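You operate a simulated robot arm through the tools that you are given. There is no shell and no other tool.

You are at the controls of a simulated robot arm. One attempt, no reset.

## Task
Clean the clear glass block with cleaner on the pink pad, then set it on the cream note block.
Fine: press the pad on the silver dish for cleaner; pad back in its place. What is to be rubbed or washed off counts as gone when no trace of it is left.

The check looks at the end state, three seconds after you hand in, the way a careful person would. Anything else that was tipped, shoved, dropped, spilled or broken makes it a failure.

## Robot
A 6-joint arm with a two-finger parallel gripper, fixed in place. Base frame: the origin is at the foot of the arm, x ahead of it, y to its left, z up; the work surface is at about z = 770. Lengths are in mm, angles in rad, forces in N, time in s.
With the tool pointing down near the work surface it reaches from about 320 to 820 mm from the base axis. Its first joint turns from -2.897 to 2.897 rad. Payload 3.43 kg.
The TCP is the grasp point between the finger pads, 34 mm short of the fingertips. In the tool frame z runs along the fingers and y along their closing line. The gripper opens to 128 mm. The fingers are 24 mm wide and 12 mm thick; the gripper's body (48 by 130 mm) begins 96 mm behind the TCP.
Orientation is that of the tool frame in the base frame, as a unit quaternion [x, y, z, w]. With the fingers straight down and closing along the base's y, the tool's x points along the base's -x, its y along +y and its z along -z.

## Interface
- The arm moves only by the tool send_rows. Its argument "rows" is a list of rows, each a list of 7 numbers: the shift along the base's x, y, z in mm, then the turn, a rotation vector about the base's x, y, z in rad, then the gripper command, from -1 (shut) to 1 (fully open), values between in proportion. In form: [[x, y, z, wx, wy, wz, claw], ...]. A call has 1 to 20 rows; each row is the pose to reach, as a shift and turn from the pose commanded when the call began. Rows are played at 5 a second. More than 50 mm and 0.15 rad between two rows, or a gripper value outside its range, and nothing of the call is played. Where a pose cannot be reached the arm comes as near as it can. A force on the tool above 40 N (or 10 N above the force at the start of the call, whichever is more), or a blocked arm, ends the call early, and 0.2 s more pass. The fingers move at their own pace (about 45 mm/s each) and stop on an object; they squeeze with about 41 N. The grip force told is the motor's: it shows also when the fingers shut on nothing. Time passes only in rows, and 0.2 s behind the last, so rows that repeat a pose let the fingers close. It gives the time, the measured TCP pose, the force on the tool (base axes), the opening and the grip force at its end, in the units of the frame above (readings bear some noise), with the torque about the TCP (base axes, N m) and any sound that the robot's microphone picked up, and new pictures: "pictures" is both (left out), scene, wrist or none.
- Cameras (640 x 400 px; columns grow to the right, rows downward): "scene" is fixed at [400.7, 498, 1380.4]; the picture's right is [-0.85, -0.52, 0.00], its down [-0.42, 0.68, -0.60] and it looks along [0.31, -0.51, -0.80] (base axes); focal length 224 px, centre (320, 200). "wrist" rides on the gripper at [76, -11, -160] in the tool frame; the picture's right is [0.15, 0.99, 0.00], its down [-0.88, 0.13, -0.46] and it looks along [-0.45, 0.07, 0.89] (tool axes); focal length 234 px, centre (320, 200).
- point_at(camera, pixels): there is no depth. For up to 12 entries [column, row, z] of the newest picture of that camera ("zoom" is the newest enlarged one), the place [x, y] in the base frame at which the ray of that pixel passes the height z, good to about 2 mm. The clock stands still meanwhile.
- enlarge(camera, box): a new picture of the part [left, top, right, bottom] of that camera's present view, enlarged. The clock stands still meanwhile.
- sign_off(): hands the job in; it is judged then, once.

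Leave the gripper open and the arm clear of the work at the hand-in unless told otherwise.

The tools are called as a command line: name --pt "numbers of a row" for each row, then --argument value for the rest, lists and objects as JSON in quotes. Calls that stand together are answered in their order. send_rows: Moves the arm, as the interface text tells. Its arguments: {"type":"object","properties":{"rows":{"type":"array","items":{"type":"array","items":{"type":"number"}}},"pictures":{"type":"string","enum":["both","scene","wrist","none"]}},"required":["rows"]} The other tools are called the same way: point_at (camera, pixels) gives the place at which the rays of pixels pass given heights; enlarge (camera, box) takes an enlarged picture of a part of a camera's view; sign_off () hands the job in.

At the start:

```text
time_s: 0.0
ee_pos: [485.4, 173.8, 1102.6]
tcp_rot: [0.0, 1.0, -0.001, -0.001]
force: [-0.2, 0.0, 0.0]
torque: [0.02, 0.03, 0.0]
grip_width: 128.1
gripper_force: 0.0
```

scene: 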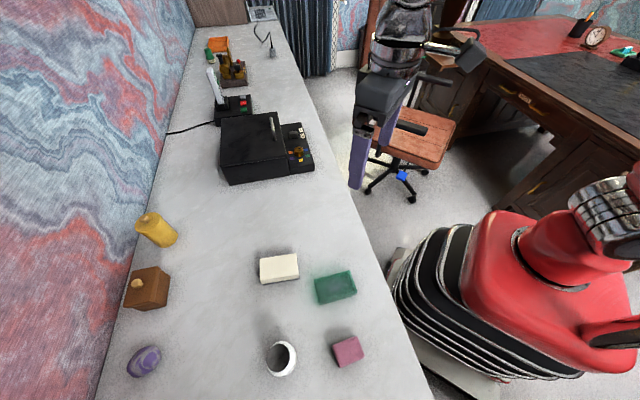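
wrist: 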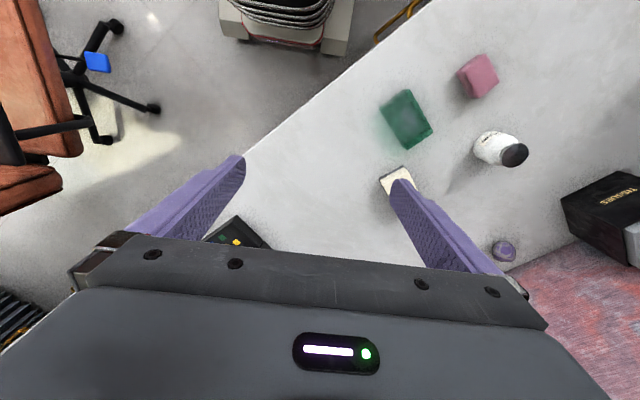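

I see a cream block at about (279,269), a green translucent block at (335,287), a pink pad at (348,351) and a white-and-black round item at (282,358). I will enlarge these to identify them before moving.

enlarge --camera "scene" --box '[240, 230, 400, 400]'

enlarge --camera "scene" --box '[100, 190, 260, 400]'

enlarge --camera "wrist" --box '[340, 20, 640, 280]'

enlarge --camera "scene" --box '[180, 20, 340, 200]'

```text
2.35 times, centred on (320, 315) of scene
```

zoom: 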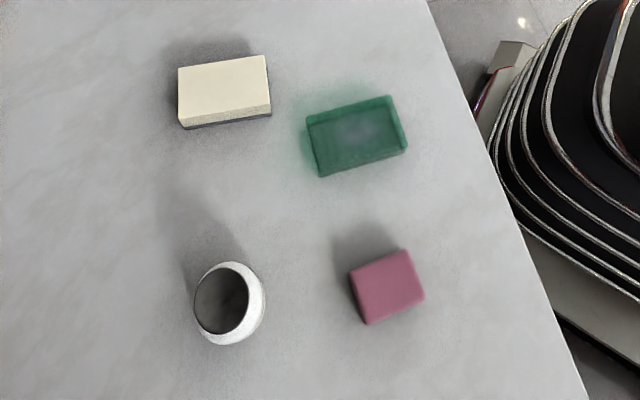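

```text
1.90 times, centred on (180, 295) of scene
```

zoom: 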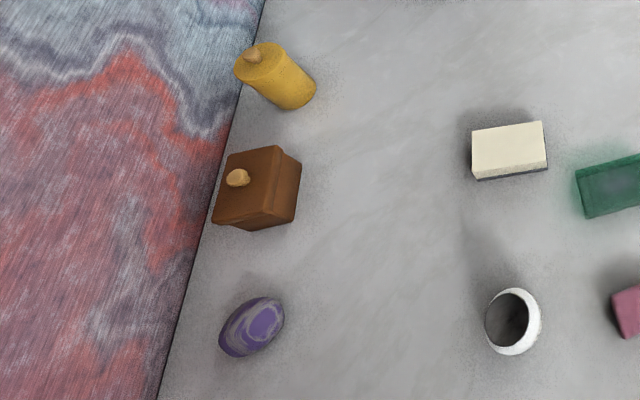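

```text
1.54 times, centred on (490, 150) of wrist
```

zoom: 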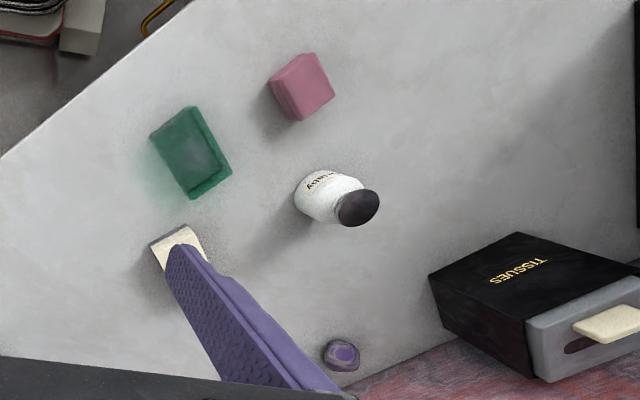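

```text
2.22 times, centred on (260, 110) of scene
```

zoom: 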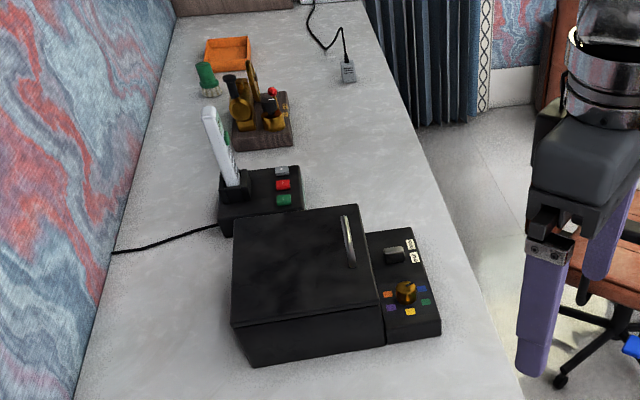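

I need places. I'll read the base coordinates of the visible items at surface height or near their tops.

point_at --camera "scene" --pixels '[[279, 269, 790], [335, 287, 790], [348, 351, 800], [282, 358, 800], [144, 361, 780], [150, 288, 800], [160, 230, 800], [265, 160, 800], [360, 200, 770], [430, 395, 770], [190, 50, 770], [290, 50, 770]]'

point_at --camera "wrist" --pixels '[[405, 120, 790], [478, 75, 800], [500, 148, 800], [504, 250, 780], [600, 220, 800], [395, 180, 790], [240, 235, 800], [640, 60, 770], [430, 5, 770]]'

```text
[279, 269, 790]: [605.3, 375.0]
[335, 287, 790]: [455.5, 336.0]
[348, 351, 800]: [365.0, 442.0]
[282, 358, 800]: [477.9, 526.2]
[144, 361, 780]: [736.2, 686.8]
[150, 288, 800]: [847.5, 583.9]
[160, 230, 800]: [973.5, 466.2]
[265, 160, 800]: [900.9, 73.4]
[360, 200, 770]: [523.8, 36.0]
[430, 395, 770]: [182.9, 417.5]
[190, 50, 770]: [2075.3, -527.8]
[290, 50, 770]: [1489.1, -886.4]
```

```text
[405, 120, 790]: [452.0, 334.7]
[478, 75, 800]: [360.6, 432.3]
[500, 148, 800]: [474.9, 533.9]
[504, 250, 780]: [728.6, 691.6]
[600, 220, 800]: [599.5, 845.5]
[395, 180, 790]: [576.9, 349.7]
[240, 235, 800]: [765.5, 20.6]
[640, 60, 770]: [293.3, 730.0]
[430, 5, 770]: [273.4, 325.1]
```

No silver dish is visible yet; a jar at about (478,528), a tissue box at about (600,845) and more table at +y. I'll move the open gripper at its present height toward +y to look around.

send_rows --pt "-10 45 0 0 0 0 1" --pt "-20 90 0 0 0 0 1" --pt "-30 135 0 0 0 0 1" --pt "-40 180 0 0 0 0 1" --pt "-50 225 0 0 0 0 1" --pt "-60 270 0 0 0 0 1" --pt "-70 315 0 0 0 0 1" --pt "-70 315 0 0 0 0 1"

```text
time_s: 1.8
ee_pos: [414.3, 487.0, 1102.5]
tcp_rot: [0.0, 1.0, 0.0, 0.0]
force: [-0.6, 0.5, -0.3]
torque: [0.02, -0.02, 0.02]
grip_width: 127.9
gripper_force: 0.1
```

scene: 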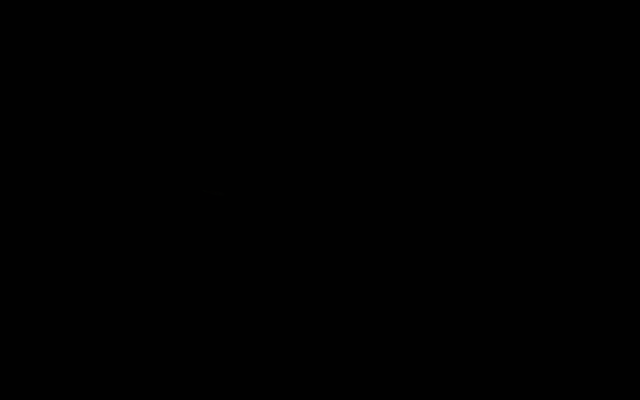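
wrist: 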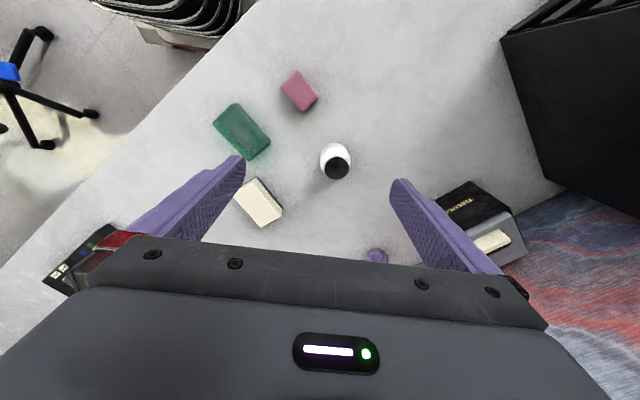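

The scene camera is masked by the hand here. I'll enlarge the wrist view to look for the silver dish.

enlarge --camera "wrist" --box '[200, 40, 420, 240]'

enlarge --camera "wrist" --box '[400, 0, 640, 280]'

point_at --camera "wrist" --pixels '[[335, 168, 800], [298, 91, 800], [242, 132, 790], [258, 203, 790], [377, 256, 780], [505, 40, 770], [555, 185, 770], [335, 150, 770]]'

```text
2.00 times, centred on (310, 140) of wrist
```

zoom: 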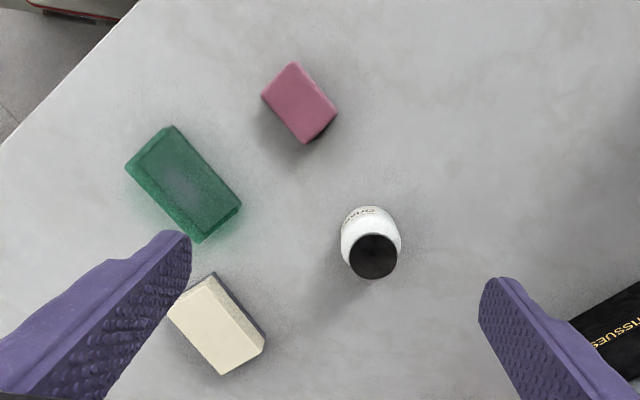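

```text
1.43 times, centred on (520, 140) of wrist
```

zoom: 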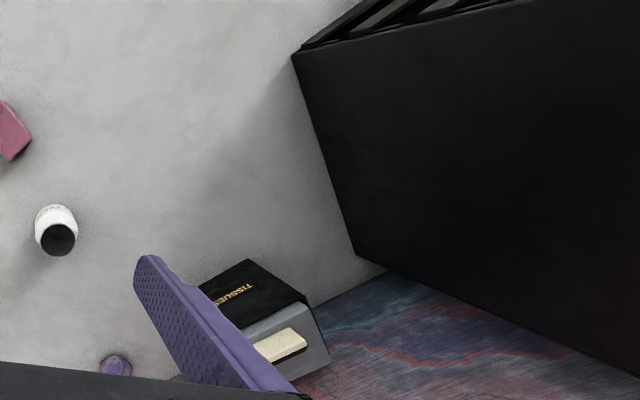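

```text
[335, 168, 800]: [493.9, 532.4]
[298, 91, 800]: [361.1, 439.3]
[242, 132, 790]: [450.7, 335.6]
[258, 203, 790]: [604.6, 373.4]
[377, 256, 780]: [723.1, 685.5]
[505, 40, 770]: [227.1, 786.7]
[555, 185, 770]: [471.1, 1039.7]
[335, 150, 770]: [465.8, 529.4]
```

No silver dish here either. The big black box's near corner is at about (227,787); the table carries on past it toward smaller x, which I haven't seen. I'll swing the arm around the base at this height, turning with it, to look there.

send_rows --pt "-40 30 0 0 0 0.09 1" --pt "-80 58 0 0 0 0.18 1" --pt "-122 82 0 0 0 0.27 1" --pt "-166 103 0 0 0 0.36 1" --pt "-210 120 0 0 0 0.45 1" --pt "-255 134 0 0 0 0.55 1" --pt "-300 144 0 0 0 0.65 1" --pt "-345 150 0 0 0 0.75 1" --pt "-345 150 0 0 0 0.9 1" --pt "-345 150 0 0 0 0.9 1"

```text
time_s: 4.0
ee_pos: [69.2, 637.6, 1102.4]
tcp_rot: [-0.436, 0.9, 0.0, -0.001]
force: [0.1, -0.5, -1.1]
torque: [-0.04, 0.04, 0.0]
grip_width: 128.0
gripper_force: 0.2
```

scene: 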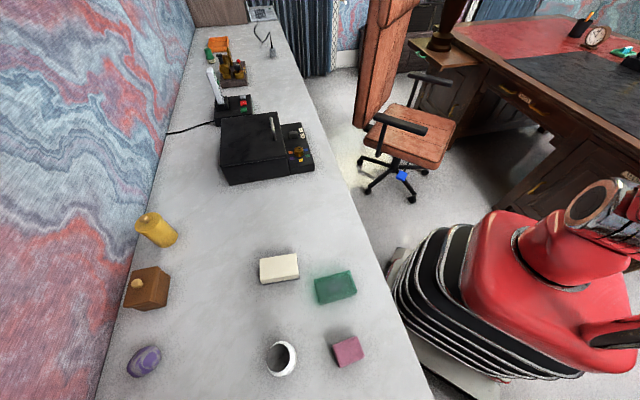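
wrist: 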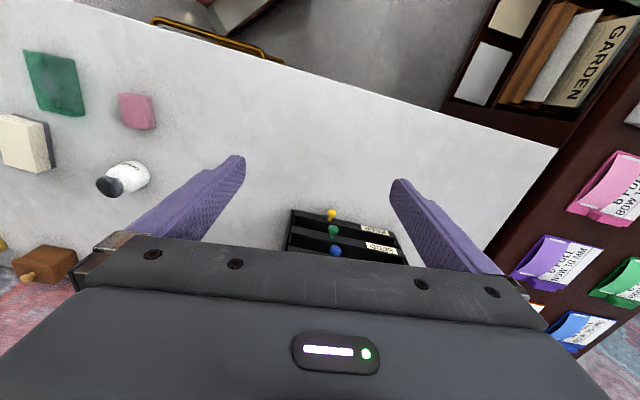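

The black box is a cabinet with coloured knobs and labels at (340,235). I'll enlarge it, plus the jar area.

enlarge --camera "wrist" --box '[260, 180, 430, 280]'

enlarge --camera "wrist" --box '[0, 30, 200, 230]'

enlarge --camera "scene" --box '[210, 80, 330, 200]'

enlarge --camera "wrist" --box '[60, 0, 320, 100]'

enlarge --camera "scene" --box '[190, 20, 290, 100]'

point_at --camera "wrist" --pixels '[[335, 215, 850], [335, 230, 850], [335, 250, 850], [290, 210, 900], [285, 250, 770], [385, 215, 900]]'

```text
3.76 times, centred on (345, 230) of wrist
```

zoom: 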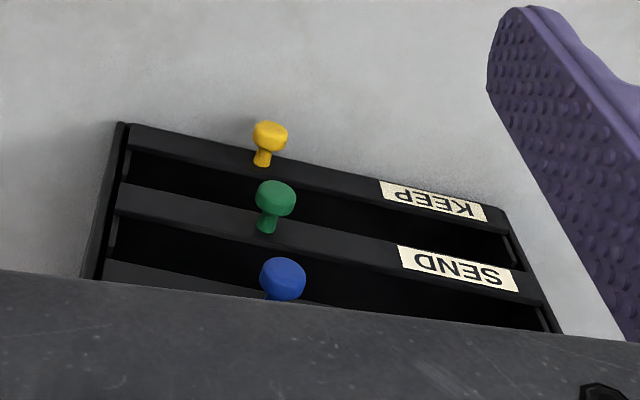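

```text
2.00 times, centred on (100, 130) of wrist
```

zoom: 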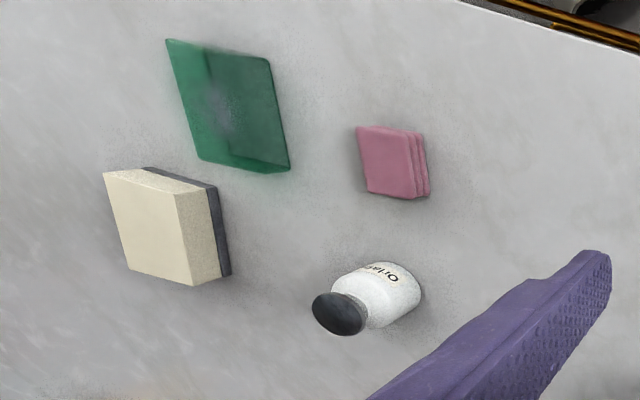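

```text
3.33 times, centred on (270, 140) of scene
```

zoom: 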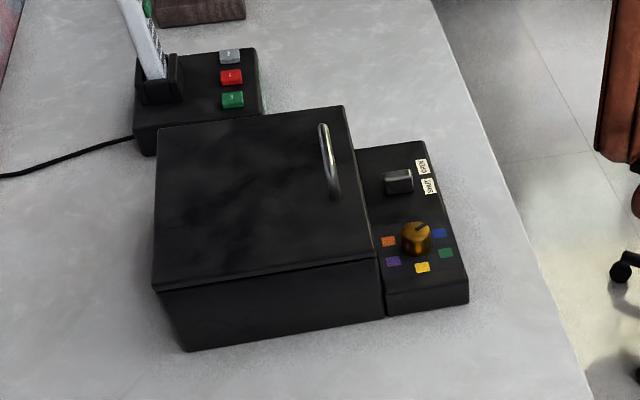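

```text
2.46 times, centred on (190, 50) of wrist
```

zoom: 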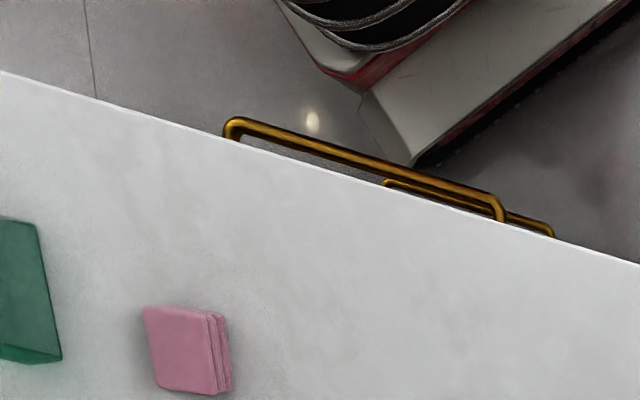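

```text
5.00 times, centred on (240, 60) of scene
```

zoom: 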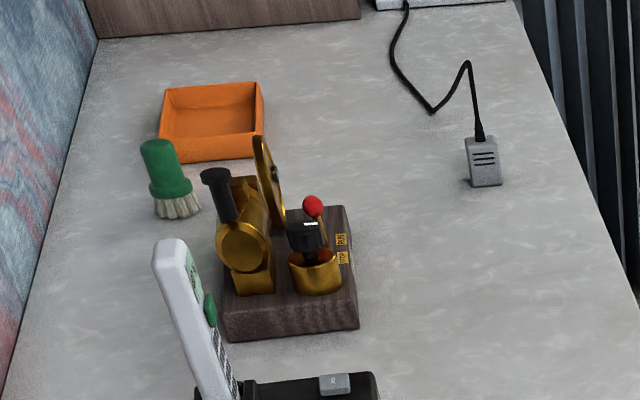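

```text
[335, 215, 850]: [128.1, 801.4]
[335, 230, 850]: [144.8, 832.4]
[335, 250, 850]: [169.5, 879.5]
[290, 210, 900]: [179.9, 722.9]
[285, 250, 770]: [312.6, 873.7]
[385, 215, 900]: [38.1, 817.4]
```

Important: under the table's front edge there are brass bar handles at about (155,20)–(265,56) of the wrist view — a drawer, likely holding the dish. I'll measure where these are.

point_at --camera "wrist" --pixels '[[154, 20, 730], [265, 56, 730], [154, 20, 690], [265, 56, 690], [158, 30, 770], [263, 60, 770], [218, 26, 600], [285, 60, 600], [60, 0, 770], [555, 145, 770]]'

enlarge --camera "wrist" --box '[130, 0, 310, 80]'

```text
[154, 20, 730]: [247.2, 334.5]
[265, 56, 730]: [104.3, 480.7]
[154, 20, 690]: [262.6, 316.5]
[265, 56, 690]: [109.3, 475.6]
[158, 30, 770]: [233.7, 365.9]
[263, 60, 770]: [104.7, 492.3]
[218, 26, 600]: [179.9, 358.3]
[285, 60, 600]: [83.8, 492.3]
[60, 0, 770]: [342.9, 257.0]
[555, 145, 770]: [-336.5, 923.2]
```

```text
3.56 times, centred on (220, 40) of wrist
```

zoom: 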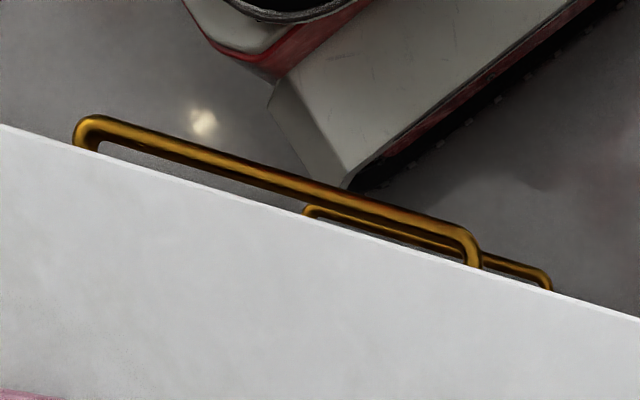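

The table edge runs along n≈424 mm from the base (n = (0.70,0.71)); the upper handle spans about 200 mm below it. I'll draw the gripper back toward the base, lower, to see the drawer front.

send_rows --pt "6 -36 0 0 0 0 1" --pt "12 -72 0 0 0 0 1" --pt "18 -108 0 0 0 0 1" --pt "24 -144 0 0 0 0 1" --pt "30 -180 0 0 0 -0.05 1" --pt "36 -216 -20 0 0 -0.1 1" --pt "42 -252 -50 0 0 -0.1 1" --pt "48 -288 -80 0 0 -0.1 1" --pt "48 -288 -80 0 0 -0.1 1"

```text
time_s: 6.0
ee_pos: [118.9, 349.2, 1024.3]
tcp_rot: [-0.39, 0.921, 0.0, 0.0]
force: [-0.3, -0.2, 0.2]
torque: [0.03, 0.0, -0.05]
grip_width: 128.1
gripper_force: 0.1
```

scene: 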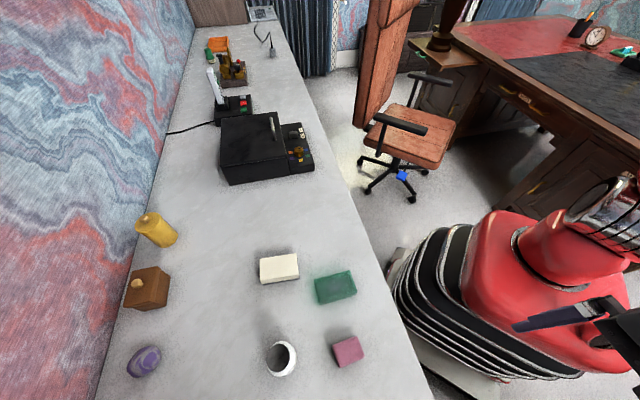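
wrist: 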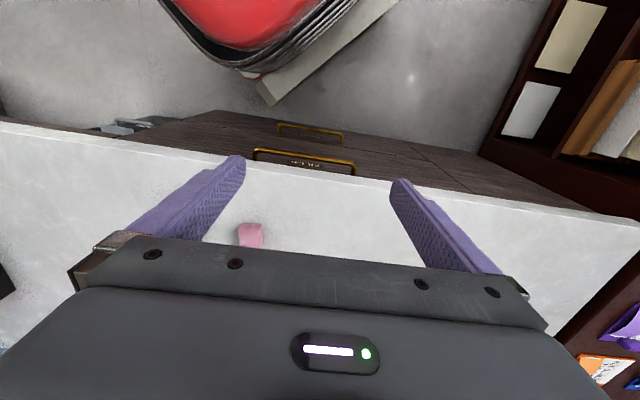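

Now I see a wooden drawer front with a labelled brass handle at (305,160) and a second at (310,132). I'll enlarge to read the label.

enlarge --camera "wrist" --box '[220, 100, 400, 190]'

enlarge --camera "wrist" --box '[60, 90, 260, 190]'

point_at --camera "wrist" --pixels '[[255, 152, 720], [354, 165, 720], [255, 152, 690], [354, 165, 690], [255, 152, 660], [354, 165, 660], [250, 166, 770], [350, 178, 770]]'

```text
3.56 times, centred on (310, 145) of wrist
```

zoom: 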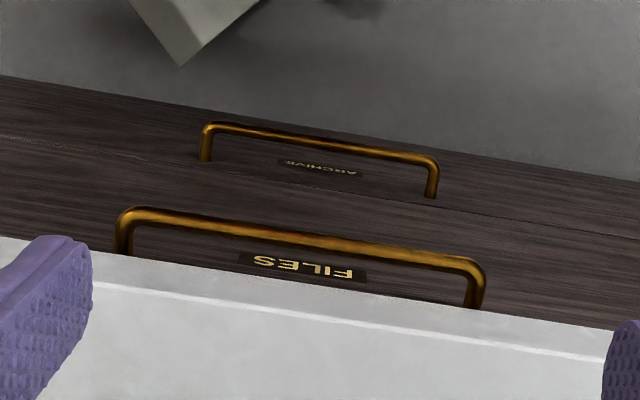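

```text
3.20 times, centred on (160, 140) of wrist
```

zoom: 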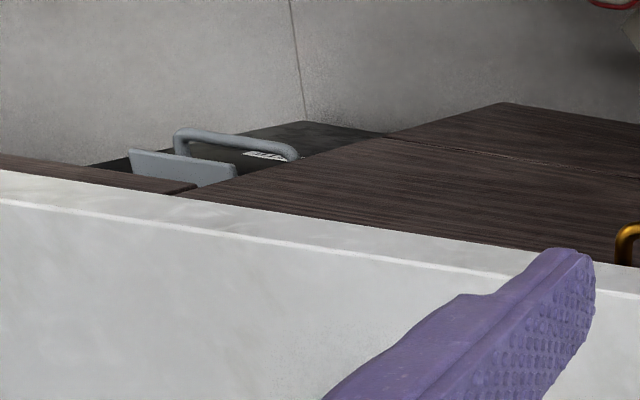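

```text
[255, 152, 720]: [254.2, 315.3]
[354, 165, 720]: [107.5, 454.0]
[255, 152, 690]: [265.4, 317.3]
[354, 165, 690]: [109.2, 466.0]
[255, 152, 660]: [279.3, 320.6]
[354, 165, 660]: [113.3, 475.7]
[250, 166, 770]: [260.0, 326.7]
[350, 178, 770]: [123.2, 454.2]
```

The drawers read FILES and ARCHIVE. Further left at (130,125) there is a grey panel with handle and a label on the front of the table. I'll measure it and slide the gripper that way for a closer look.

point_at --camera "wrist" --pixels '[[120, 130, 700], [145, 128, 700], [150, 135, 700], [120, 130, 600], [145, 128, 600]]'

send_rows --pt "35 -35 0 0 0 0 1" --pt "70 -70 0 0 0 0 1" --pt "105 -105 0 0 0 0 1" --pt "140 -140 0 0 0 0 1" --pt "175 -175 0 0 0 0 1" --pt "210 -210 0 0 0 0 1" --pt "235 -235 0 0 0 0 1" --pt "235 -235 0 0 0 0 1"

```text
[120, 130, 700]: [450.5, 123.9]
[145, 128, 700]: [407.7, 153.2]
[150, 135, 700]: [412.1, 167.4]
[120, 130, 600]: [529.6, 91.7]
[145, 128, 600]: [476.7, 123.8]
```

```text
time_s: 7.8
ee_pos: [352.9, 113.3, 1023.8]
tcp_rot: [-0.39, 0.921, 0.0, 0.0]
force: [0.0, 0.8, 0.1]
torque: [-0.02, -0.02, 0.0]
grip_width: 127.8
gripper_force: 0.0
```

scene: 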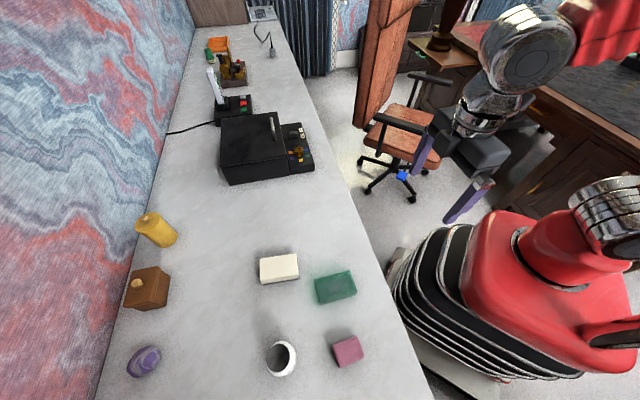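
wrist: 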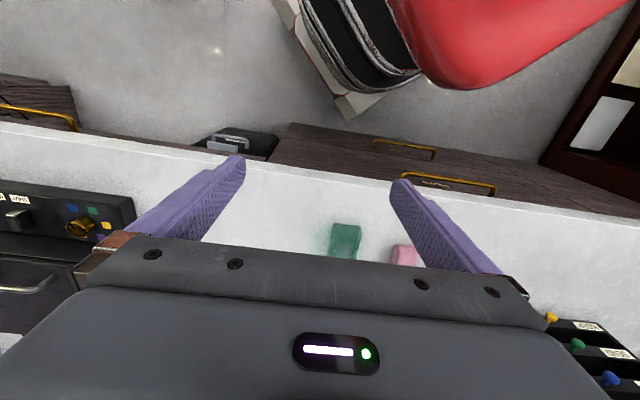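

enlarge --camera "wrist" --box '[150, 100, 310, 190]'

enlarge --camera "wrist" --box '[0, 60, 150, 340]'

point_at --camera "wrist" --pixels '[[230, 145, 700], [230, 145, 500], [230, 145, 200], [80, 225, 810], [45, 118, 700], [20, 285, 850]]'

```text
4.00 times, centred on (230, 145) of wrist
```

zoom: 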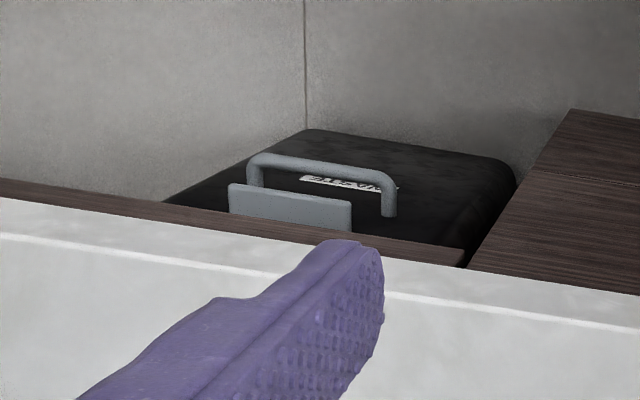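

```text
1.43 times, centred on (75, 200) of wrist
```

zoom: 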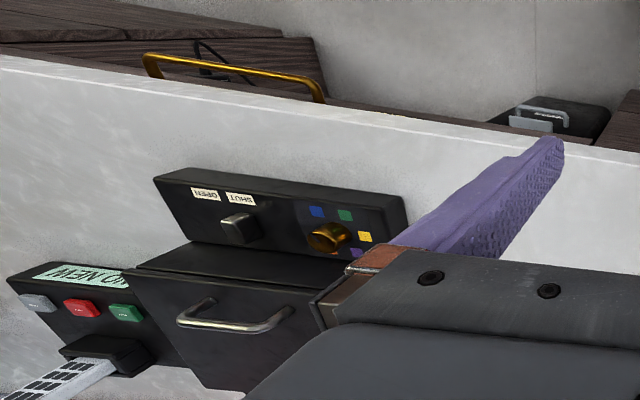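

```text
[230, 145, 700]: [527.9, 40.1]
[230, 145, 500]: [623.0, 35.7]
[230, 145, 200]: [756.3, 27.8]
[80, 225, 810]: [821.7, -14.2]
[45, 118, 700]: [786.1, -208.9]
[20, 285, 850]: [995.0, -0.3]
```

I see a black safe-like box with OPEN/SHUT and a coloured dial, and a bin under the table; still no dish. A spot behind the right finger near the organiser (x≈-100, y≈800) was never seen. I'll swing back left and turn farther around to look there.

send_rows --pt "-35 35 10 0 0 0 1" --pt "-70 70 20 0 0 0 1" --pt "-105 105 30 0 0 0 1" --pt "-140 140 40 0 0 0 1" --pt "-175 175 50 0 0 0 1" --pt "-210 210 60 0 0 0.1 1" --pt "-240 240 60 0 0 0.22 1" --pt "-275 255 60 0 0 0.35 1" --pt "-310 270 60 0 0 0.48 1" --pt "-345 285 60 0 0 0.61 1" --pt "-380 300 60 0 0 0.74 1" --pt "-413 310 60 0 0 0.87 1" --pt "-413 310 60 0 0 0.87 1"

```text
refused: row 1 steps farther than a row can; nothing moved
```

Row step slightly over 50 mm; I'll use smaller steps.

send_rows --pt "-33 33 8 0 0 0 1" --pt "-66 66 16 0 0 0 1" --pt "-99 99 24 0 0 0 1" --pt "-132 132 32 0 0 0 1" --pt "-165 165 40 0 0 0 1" --pt "-198 198 48 0 0 0.1 1" --pt "-231 231 56 0 0 0.22 1" --pt "-268 252 60 0 0 0.35 1" --pt "-305 268 60 0 0 0.48 1" --pt "-342 284 60 0 0 0.61 1" --pt "-378 298 60 0 0 0.74 1" --pt "-413 310 60 0 0 0.87 1" --pt "-413 310 60 0 0 0.87 1"

```text
time_s: 10.8
ee_pos: [-13.1, 424.0, 1099.7]
tcp_rot: [-0.704, 0.71, 0.015, 0.012]
force: [-0.1, -0.5, -0.5]
torque: [0.0, -0.01, 0.0]
grip_width: 128.0
gripper_force: 0.1
stopped in row 13: the arm was blocked; the commanded pose is now the measured one
```

scene: 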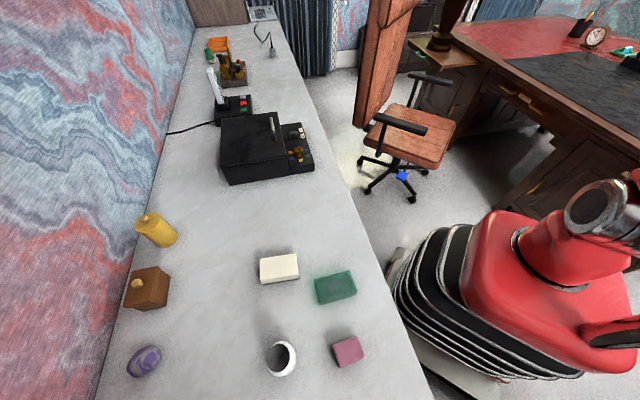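
wrist: 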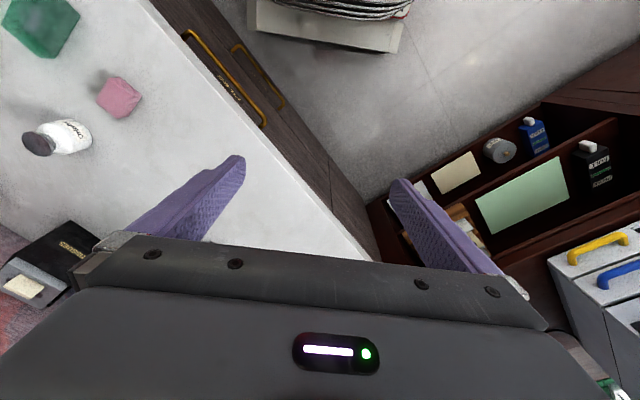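

The arm hit some limit there, with no force felt. In the shelf to the right I see bottles and a grey round item at (498,150). I'll enlarge.

enlarge --camera "wrist" --box '[400, 90, 640, 250]'

enlarge --camera "wrist" --box '[0, 0, 150, 170]'

enlarge --camera "wrist" --box '[470, 220, 640, 400]'

point_at --camera "wrist" --pixels '[[498, 150, 700], [498, 150, 400], [535, 135, 700], [600, 260, 770], [345, 190, 770], [380, 255, 770]]'

```text
2.50 times, centred on (520, 170) of wrist
```

zoom: 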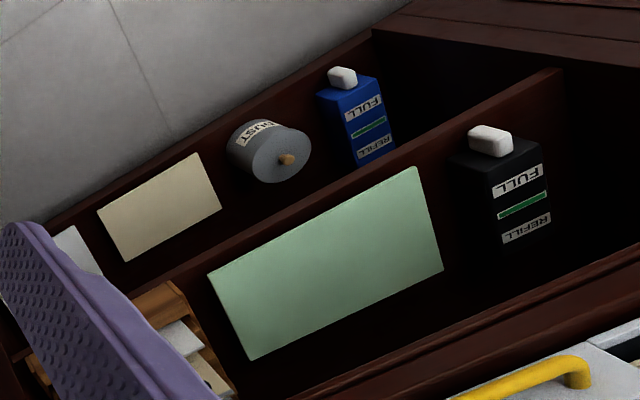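

```text
2.35 times, centred on (75, 85) of wrist
```

zoom: 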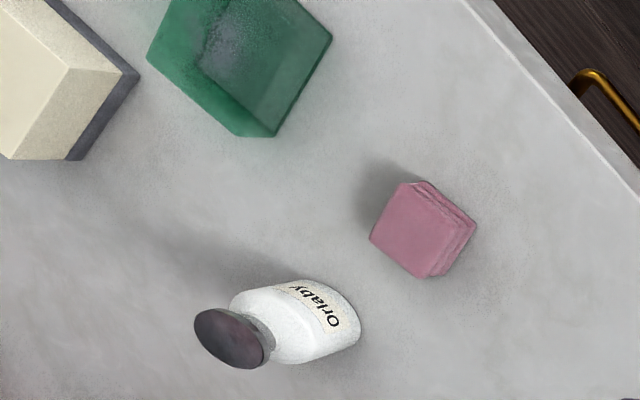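

```text
2.22 times, centred on (555, 310) of wrist
```

zoom: 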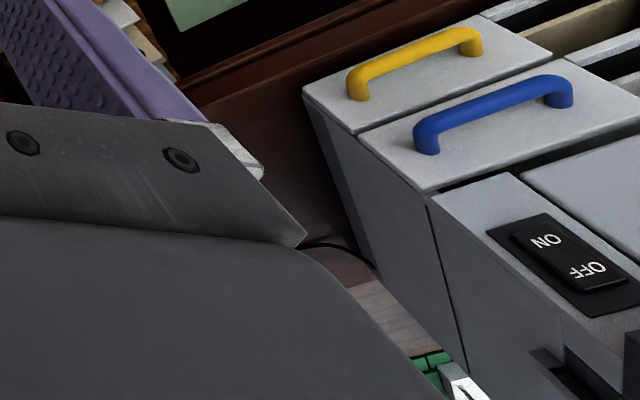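

```text
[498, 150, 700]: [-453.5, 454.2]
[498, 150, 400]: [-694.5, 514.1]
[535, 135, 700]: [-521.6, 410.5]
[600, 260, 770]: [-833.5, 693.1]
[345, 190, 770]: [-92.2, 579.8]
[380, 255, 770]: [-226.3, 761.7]
```

The jar labelled "Orlaby" has a metal-like round top — it looks like a pump bottle whose silver top is the press dish. So the work is: pad, press on that top, wipe, pad back, block onto the cream note block. I'll go back over the table to measure those items from close by.

send_rows --pt "40 0 0 0 0 -0.12 1" --pt "80 0 0 0 0 -0.24 1" --pt "120 0 0 0 0 -0.36 1" --pt "160 0 0 0 0 -0.48 1" --pt "200 0 0 0 0 -0.6 1" --pt "240 0 -30 0 0 -0.72 1" --pt "280 0 -60 0 0 -0.76 1" --pt "320 0 -90 0 0 -0.76 1" --pt "320 0 -120 0 0 -0.76 1" --pt "320 0 -120 0 0 -0.76 1"

```text
time_s: 13.0
ee_pos: [303.9, 425.5, 979.1]
tcp_rot: [-0.392, 0.92, 0.009, 0.017]
force: [-0.4, -0.4, -0.6]
torque: [0.01, 0.0, -0.02]
grip_width: 128.2
gripper_force: 0.0
```

scene: 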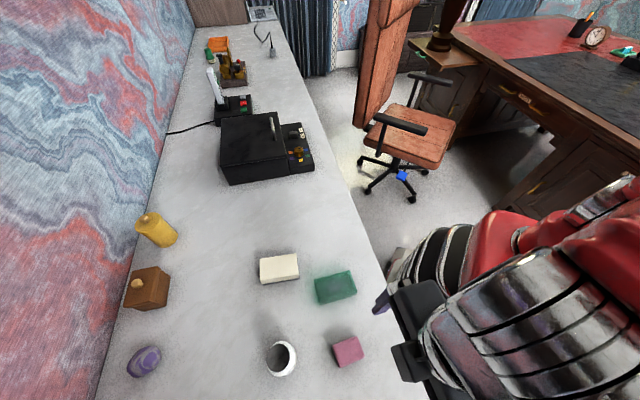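
wrist: 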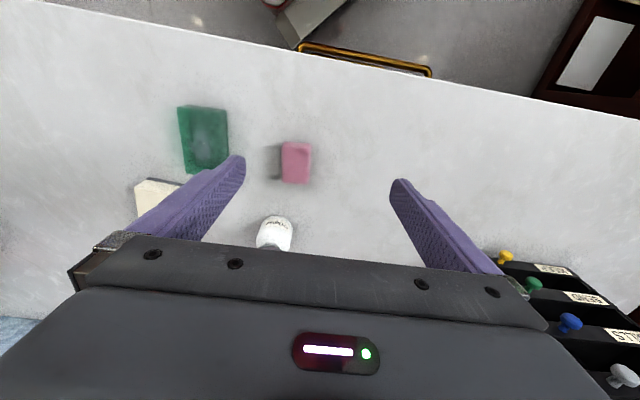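

The pose has a slight tilt (tool z off by ~0.04 rad). I'll square it up, and move back a bit to see everything, then enlarge.

send_rows --pt "0 -20 0 -0.03 0.0243 0 1" --pt "20 -60 0 -0.03 0.0243 0 1" --pt "40 -100 0 -0.03 0.0243 0 1" --pt "40 -100 0 -0.03 0.0243 0 1"

enlarge --camera "wrist" --box '[120, 80, 360, 260]'

```text
time_s: 14.0
ee_pos: [344.4, 325.3, 979.3]
tcp_rot: [-0.393, 0.92, 0.0, -0.001]
force: [-0.8, 0.9, -0.3]
torque: [0.0, 0.01, -0.02]
grip_width: 128.2
gripper_force: 0.1
```

scene: 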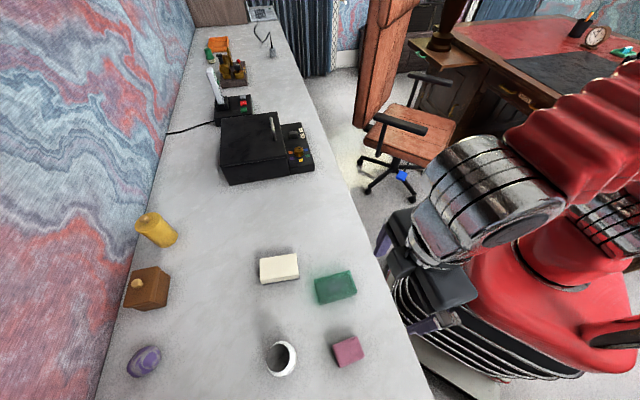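
wrist: 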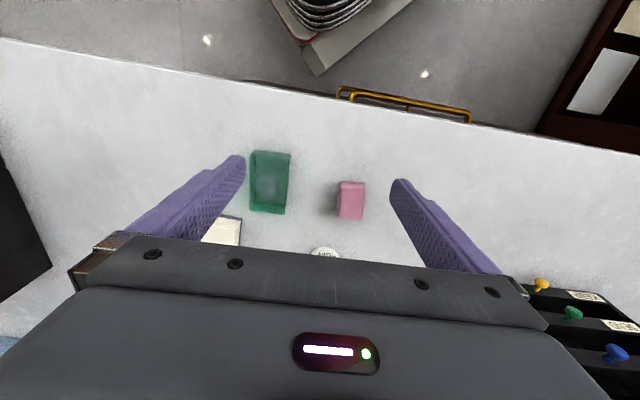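

```text
2.22 times, centred on (240, 170) of wrist
```

zoom: 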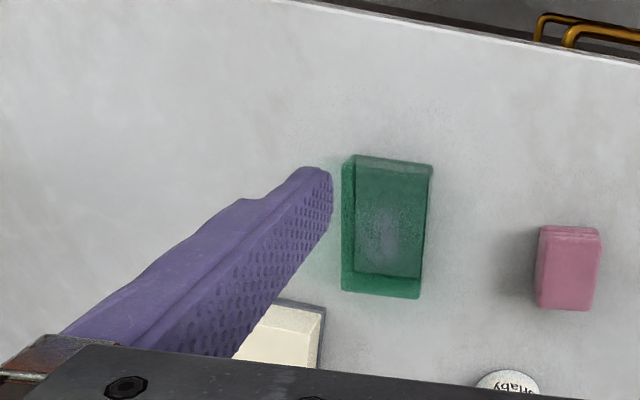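

Now a precise zoom of the scene camera on the pad, glass block and note block for corner measurements.

enlarge --camera "scene" --box '[300, 255, 380, 305]'

enlarge --camera "scene" --box '[315, 325, 395, 375]'

enlarge --camera "scene" --box '[240, 330, 320, 380]'

enlarge --camera "scene" --box '[240, 245, 320, 295]'

```text
8.00 times, centred on (340, 280) of scene
```

zoom: 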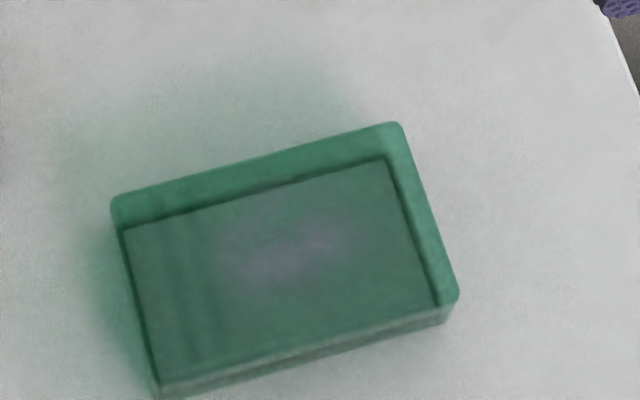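

```text
8.00 times, centred on (355, 350) of scene
```

zoom: 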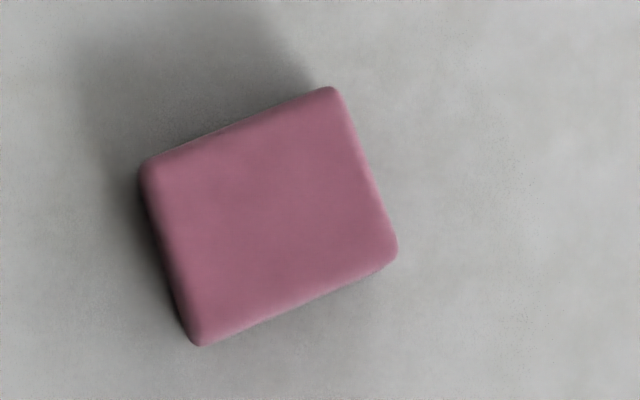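

```text
8.00 times, centred on (280, 355) of scene
```

zoom: 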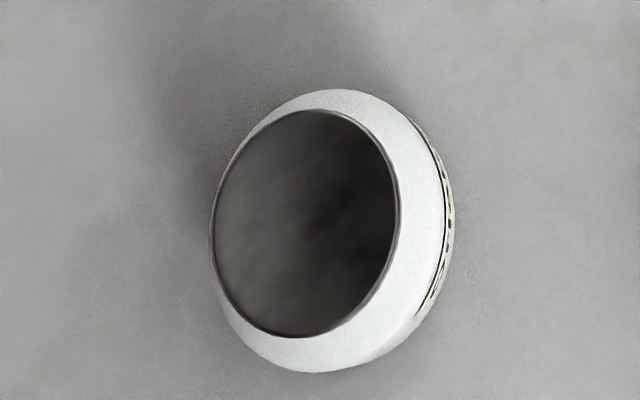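

```text
8.00 times, centred on (280, 270) of scene
```

zoom: 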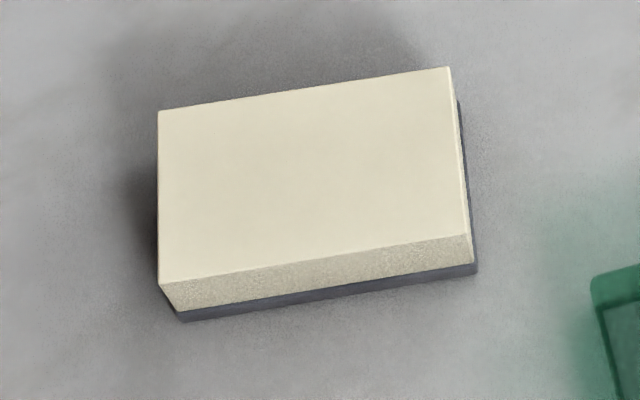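

The jar top is indeed a mirror-like metal dish. Now measure the note block's corners (newest zoom).

point_at --camera "zoom" --pixels '[[183, 320, 770], [475, 270, 770], [160, 283, 790], [160, 283, 810], [160, 283, 830], [470, 235, 790], [470, 235, 810], [470, 235, 830], [160, 112, 810], [450, 67, 810], [160, 112, 820], [450, 67, 820]]'

point_at --camera "scene" --pixels '[[332.5, 346.1, 800], [356.3, 336, 800], [364.5, 356.3, 800], [340, 368.1, 800], [314.3, 280.0, 795], [349.5, 270.2, 795], [356.5, 292.5, 795], [320.5, 302.5, 795], [266.5, 358, 860], [289.5, 357, 860], [279, 369, 860], [278, 344, 860]]'

```text
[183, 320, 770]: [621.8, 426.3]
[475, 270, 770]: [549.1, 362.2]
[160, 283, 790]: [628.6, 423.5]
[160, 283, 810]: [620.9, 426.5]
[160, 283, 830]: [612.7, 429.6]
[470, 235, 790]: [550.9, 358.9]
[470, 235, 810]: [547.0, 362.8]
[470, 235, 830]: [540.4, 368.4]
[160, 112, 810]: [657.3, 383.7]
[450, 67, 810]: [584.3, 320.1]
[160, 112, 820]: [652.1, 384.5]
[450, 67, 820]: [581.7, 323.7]
```

```text
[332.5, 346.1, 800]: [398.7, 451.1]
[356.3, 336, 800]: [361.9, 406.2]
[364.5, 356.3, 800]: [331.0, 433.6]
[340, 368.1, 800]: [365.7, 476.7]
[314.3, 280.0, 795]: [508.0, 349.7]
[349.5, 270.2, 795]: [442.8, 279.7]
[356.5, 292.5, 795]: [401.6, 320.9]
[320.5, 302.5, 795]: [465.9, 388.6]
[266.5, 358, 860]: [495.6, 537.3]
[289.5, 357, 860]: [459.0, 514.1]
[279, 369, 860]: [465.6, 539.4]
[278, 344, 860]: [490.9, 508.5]
```

Note block: top z≈808, centre ≈(602,373), 98×56 mm. Now zooming in the wrist view on the glass block and pad to find their heights.

enlarge --camera "wrist" --box '[230, 140, 310, 220]'

enlarge --camera "wrist" --box '[315, 165, 395, 235]'

```text
5.00 times, centred on (270, 180) of wrist
```

zoom: 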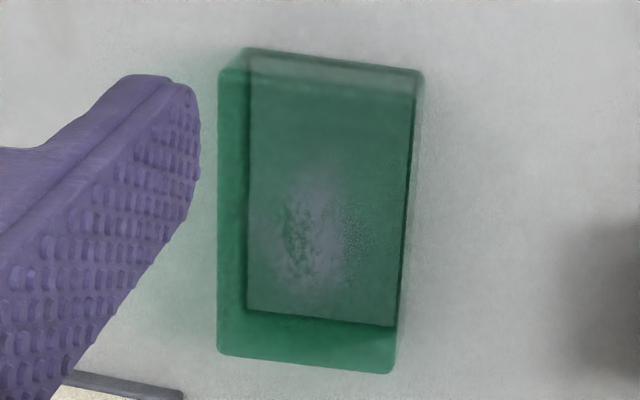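

```text
5.71 times, centred on (355, 200) of wrist
```

zoom: 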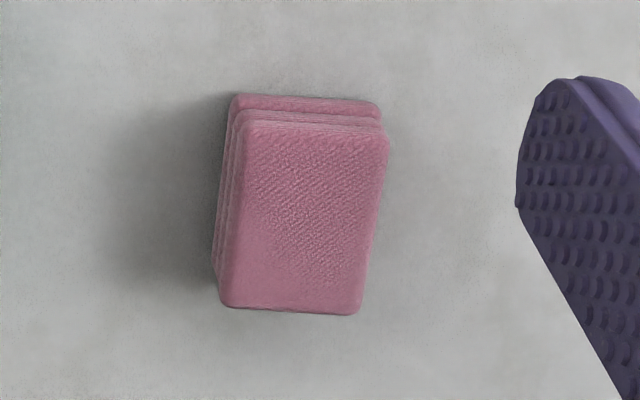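

point_at --camera "wrist" --pixels '[[249.6, 154, 780], [249.6, 154, 800], [249.6, 154, 820], [249.6, 210.4, 780], [249.6, 210.4, 800], [249.6, 210.4, 820], [341, 186.3, 790], [341, 186.3, 810], [341, 186.3, 830], [362, 220.1, 790], [362, 220.1, 810], [362, 220.1, 830]]'

point_at --camera "scene" --pixels '[[349.5, 270.2, 780], [349.5, 270.2, 800], [349.5, 270.2, 820], [314.3, 280.0, 780], [314.3, 280.0, 800], [314.3, 280.0, 820], [356.3, 336, 790], [356.3, 336, 810], [356.3, 336, 830], [340, 368.1, 790], [340, 368.1, 810], [340, 368.1, 830]]'

```text
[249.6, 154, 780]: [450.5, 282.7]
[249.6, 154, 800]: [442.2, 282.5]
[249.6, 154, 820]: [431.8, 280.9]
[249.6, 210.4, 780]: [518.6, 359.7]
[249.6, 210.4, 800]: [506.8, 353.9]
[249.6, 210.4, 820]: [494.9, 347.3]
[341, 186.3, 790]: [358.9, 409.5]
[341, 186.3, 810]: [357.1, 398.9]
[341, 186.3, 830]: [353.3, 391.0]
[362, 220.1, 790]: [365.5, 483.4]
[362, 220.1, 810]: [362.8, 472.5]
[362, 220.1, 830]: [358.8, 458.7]
```

```text
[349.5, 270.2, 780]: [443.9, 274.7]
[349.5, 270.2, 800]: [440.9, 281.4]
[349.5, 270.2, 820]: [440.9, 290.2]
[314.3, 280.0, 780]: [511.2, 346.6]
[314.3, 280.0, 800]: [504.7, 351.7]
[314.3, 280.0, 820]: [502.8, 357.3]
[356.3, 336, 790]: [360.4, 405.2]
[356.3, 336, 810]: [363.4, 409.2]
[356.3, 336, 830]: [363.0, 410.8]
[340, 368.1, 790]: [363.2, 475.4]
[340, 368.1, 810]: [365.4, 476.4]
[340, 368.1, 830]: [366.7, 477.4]
```

Glass block: top z≈801, centre ≈(452,336), ~95×57×31 mm. Pad: top ≈800, centre ≈(364,442), 58×41×30 mm, long axis at about 50.5°. Next I move above the pad, staying high, to measure the jar's dish height with the wrist camera.

send_rows --pt "15 40 0 0 0 0.03 1" --pt "30 80 0 0 0 0.06 1" --pt "50 120 0 0 0 0.075 1" --pt "50 130 0 0 0 0.075 1" --pt "50 130 0 0 0 0.075 1" --pictures "wrist"

enlarge --camera "wrist" --box '[230, 140, 400, 240]'

```text
time_s: 15.2
ee_pos: [394.5, 455.4, 978.9]
tcp_rot: [-0.426, 0.905, 0.0, 0.0]
force: [-0.1, 0.9, 0.3]
torque: [0.05, 0.02, 0.02]
grip_width: 127.8
gripper_force: 0.1
```

wrist: 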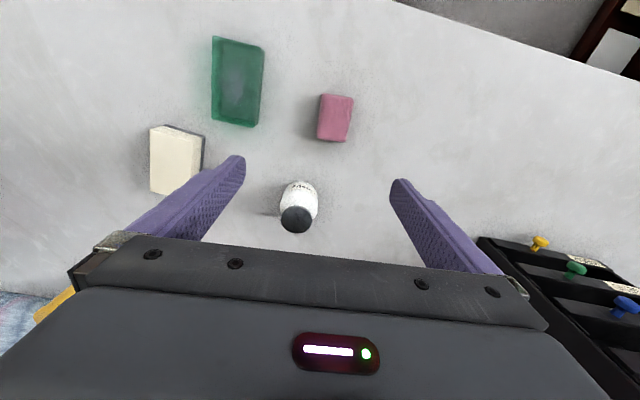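

```text
3.76 times, centred on (315, 190) of wrist
```

zoom: 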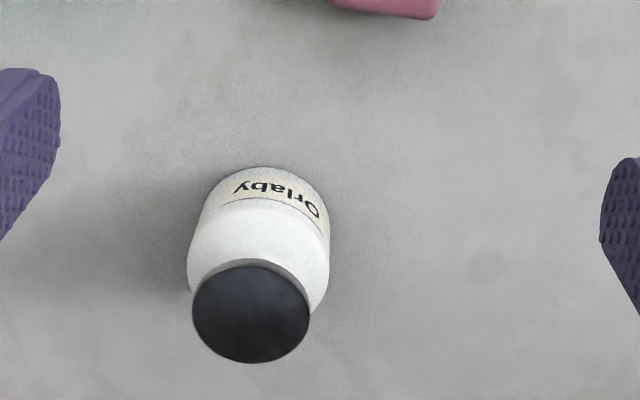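

point_at --camera "zoom" --pixels '[[251, 313, 840], [251, 313, 860], [251, 313, 880], [251, 313, 900], [192, 313, 870], [310, 313, 870], [250, 265, 870], [251, 363, 870], [255, 168, 770], [189, 285, 800]]'

point_at --camera "scene" --pixels '[[278.1, 357.8, 840], [278.1, 357.8, 860], [278.1, 357.8, 880], [278.1, 357.8, 900]]'

```text
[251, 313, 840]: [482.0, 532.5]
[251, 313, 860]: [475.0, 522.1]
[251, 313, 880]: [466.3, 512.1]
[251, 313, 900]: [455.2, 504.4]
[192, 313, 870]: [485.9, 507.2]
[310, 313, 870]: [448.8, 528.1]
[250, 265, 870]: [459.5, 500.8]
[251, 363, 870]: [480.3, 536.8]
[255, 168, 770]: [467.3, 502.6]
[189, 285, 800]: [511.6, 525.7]
```

```text
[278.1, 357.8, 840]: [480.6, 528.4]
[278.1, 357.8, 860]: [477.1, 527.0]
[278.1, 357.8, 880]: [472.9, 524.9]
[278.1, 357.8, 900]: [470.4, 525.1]
```

Both views agree: dish centre ≈(479,527.5), z≈850, ~41 mm across. Now I go over the pad at (364.3,442) and lower so the fingertips are about 12 mm above the table (TCP z≈816).

send_rows --pt "-30 -13.5 0 0 0 0 1" --pt "-30 -13.5 -40 0 0 0 1" --pt "-30 -13.5 -80 0 0 0 1" --pt "-30 -13.5 -110 0 0 0 1" --pt "-30 -13.5 -110 0 0 0 1"

enlarge --camera "wrist" --box '[220, 110, 420, 240]'

enlarge --camera "scene" --box '[270, 290, 430, 390]'

```text
time_s: 16.4
ee_pos: [362.8, 442.0, 867.7]
tcp_rot: [-0.426, 0.905, 0.0, 0.0]
force: [1.0, 0.9, 0.2]
torque: [0.02, -0.02, 0.02]
grip_width: 127.9
gripper_force: 0.1
```

scene: 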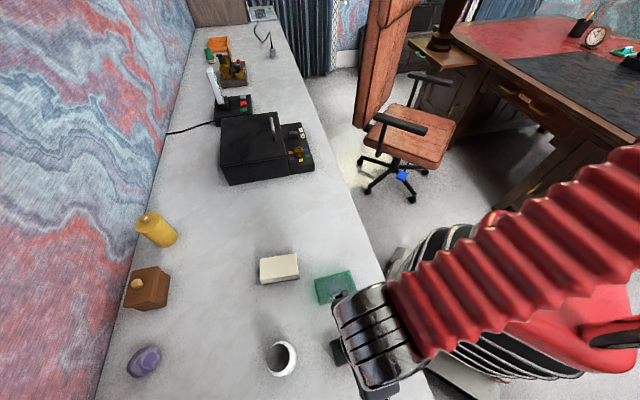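
wrist: 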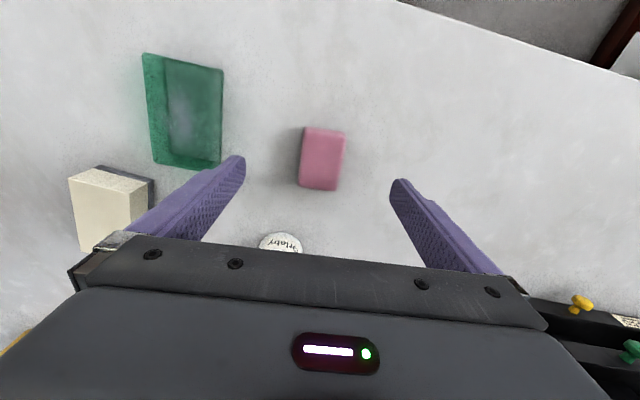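

```text
3.08 times, centred on (320, 175) of wrist
```

zoom: 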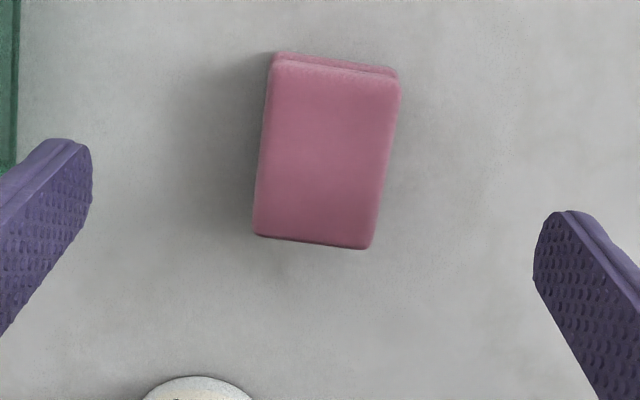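

```text
4.00 times, centred on (350, 340) of scene
```

zoom: 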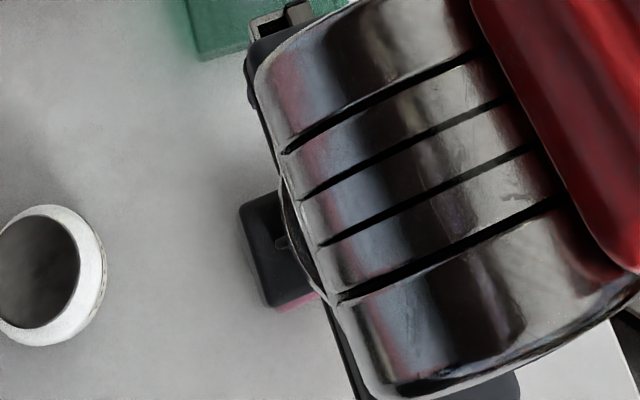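

Checking pad corners again from this close view to verify centre and angle.

point_at --camera "wrist" --pixels '[[304.4, 131.2, 800], [346, 138.6, 800], [336.2, 190.6, 800], [298.6, 185.7, 800]]'

```text
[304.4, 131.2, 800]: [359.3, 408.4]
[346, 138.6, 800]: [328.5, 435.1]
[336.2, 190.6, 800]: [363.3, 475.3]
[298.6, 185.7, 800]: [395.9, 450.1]
```

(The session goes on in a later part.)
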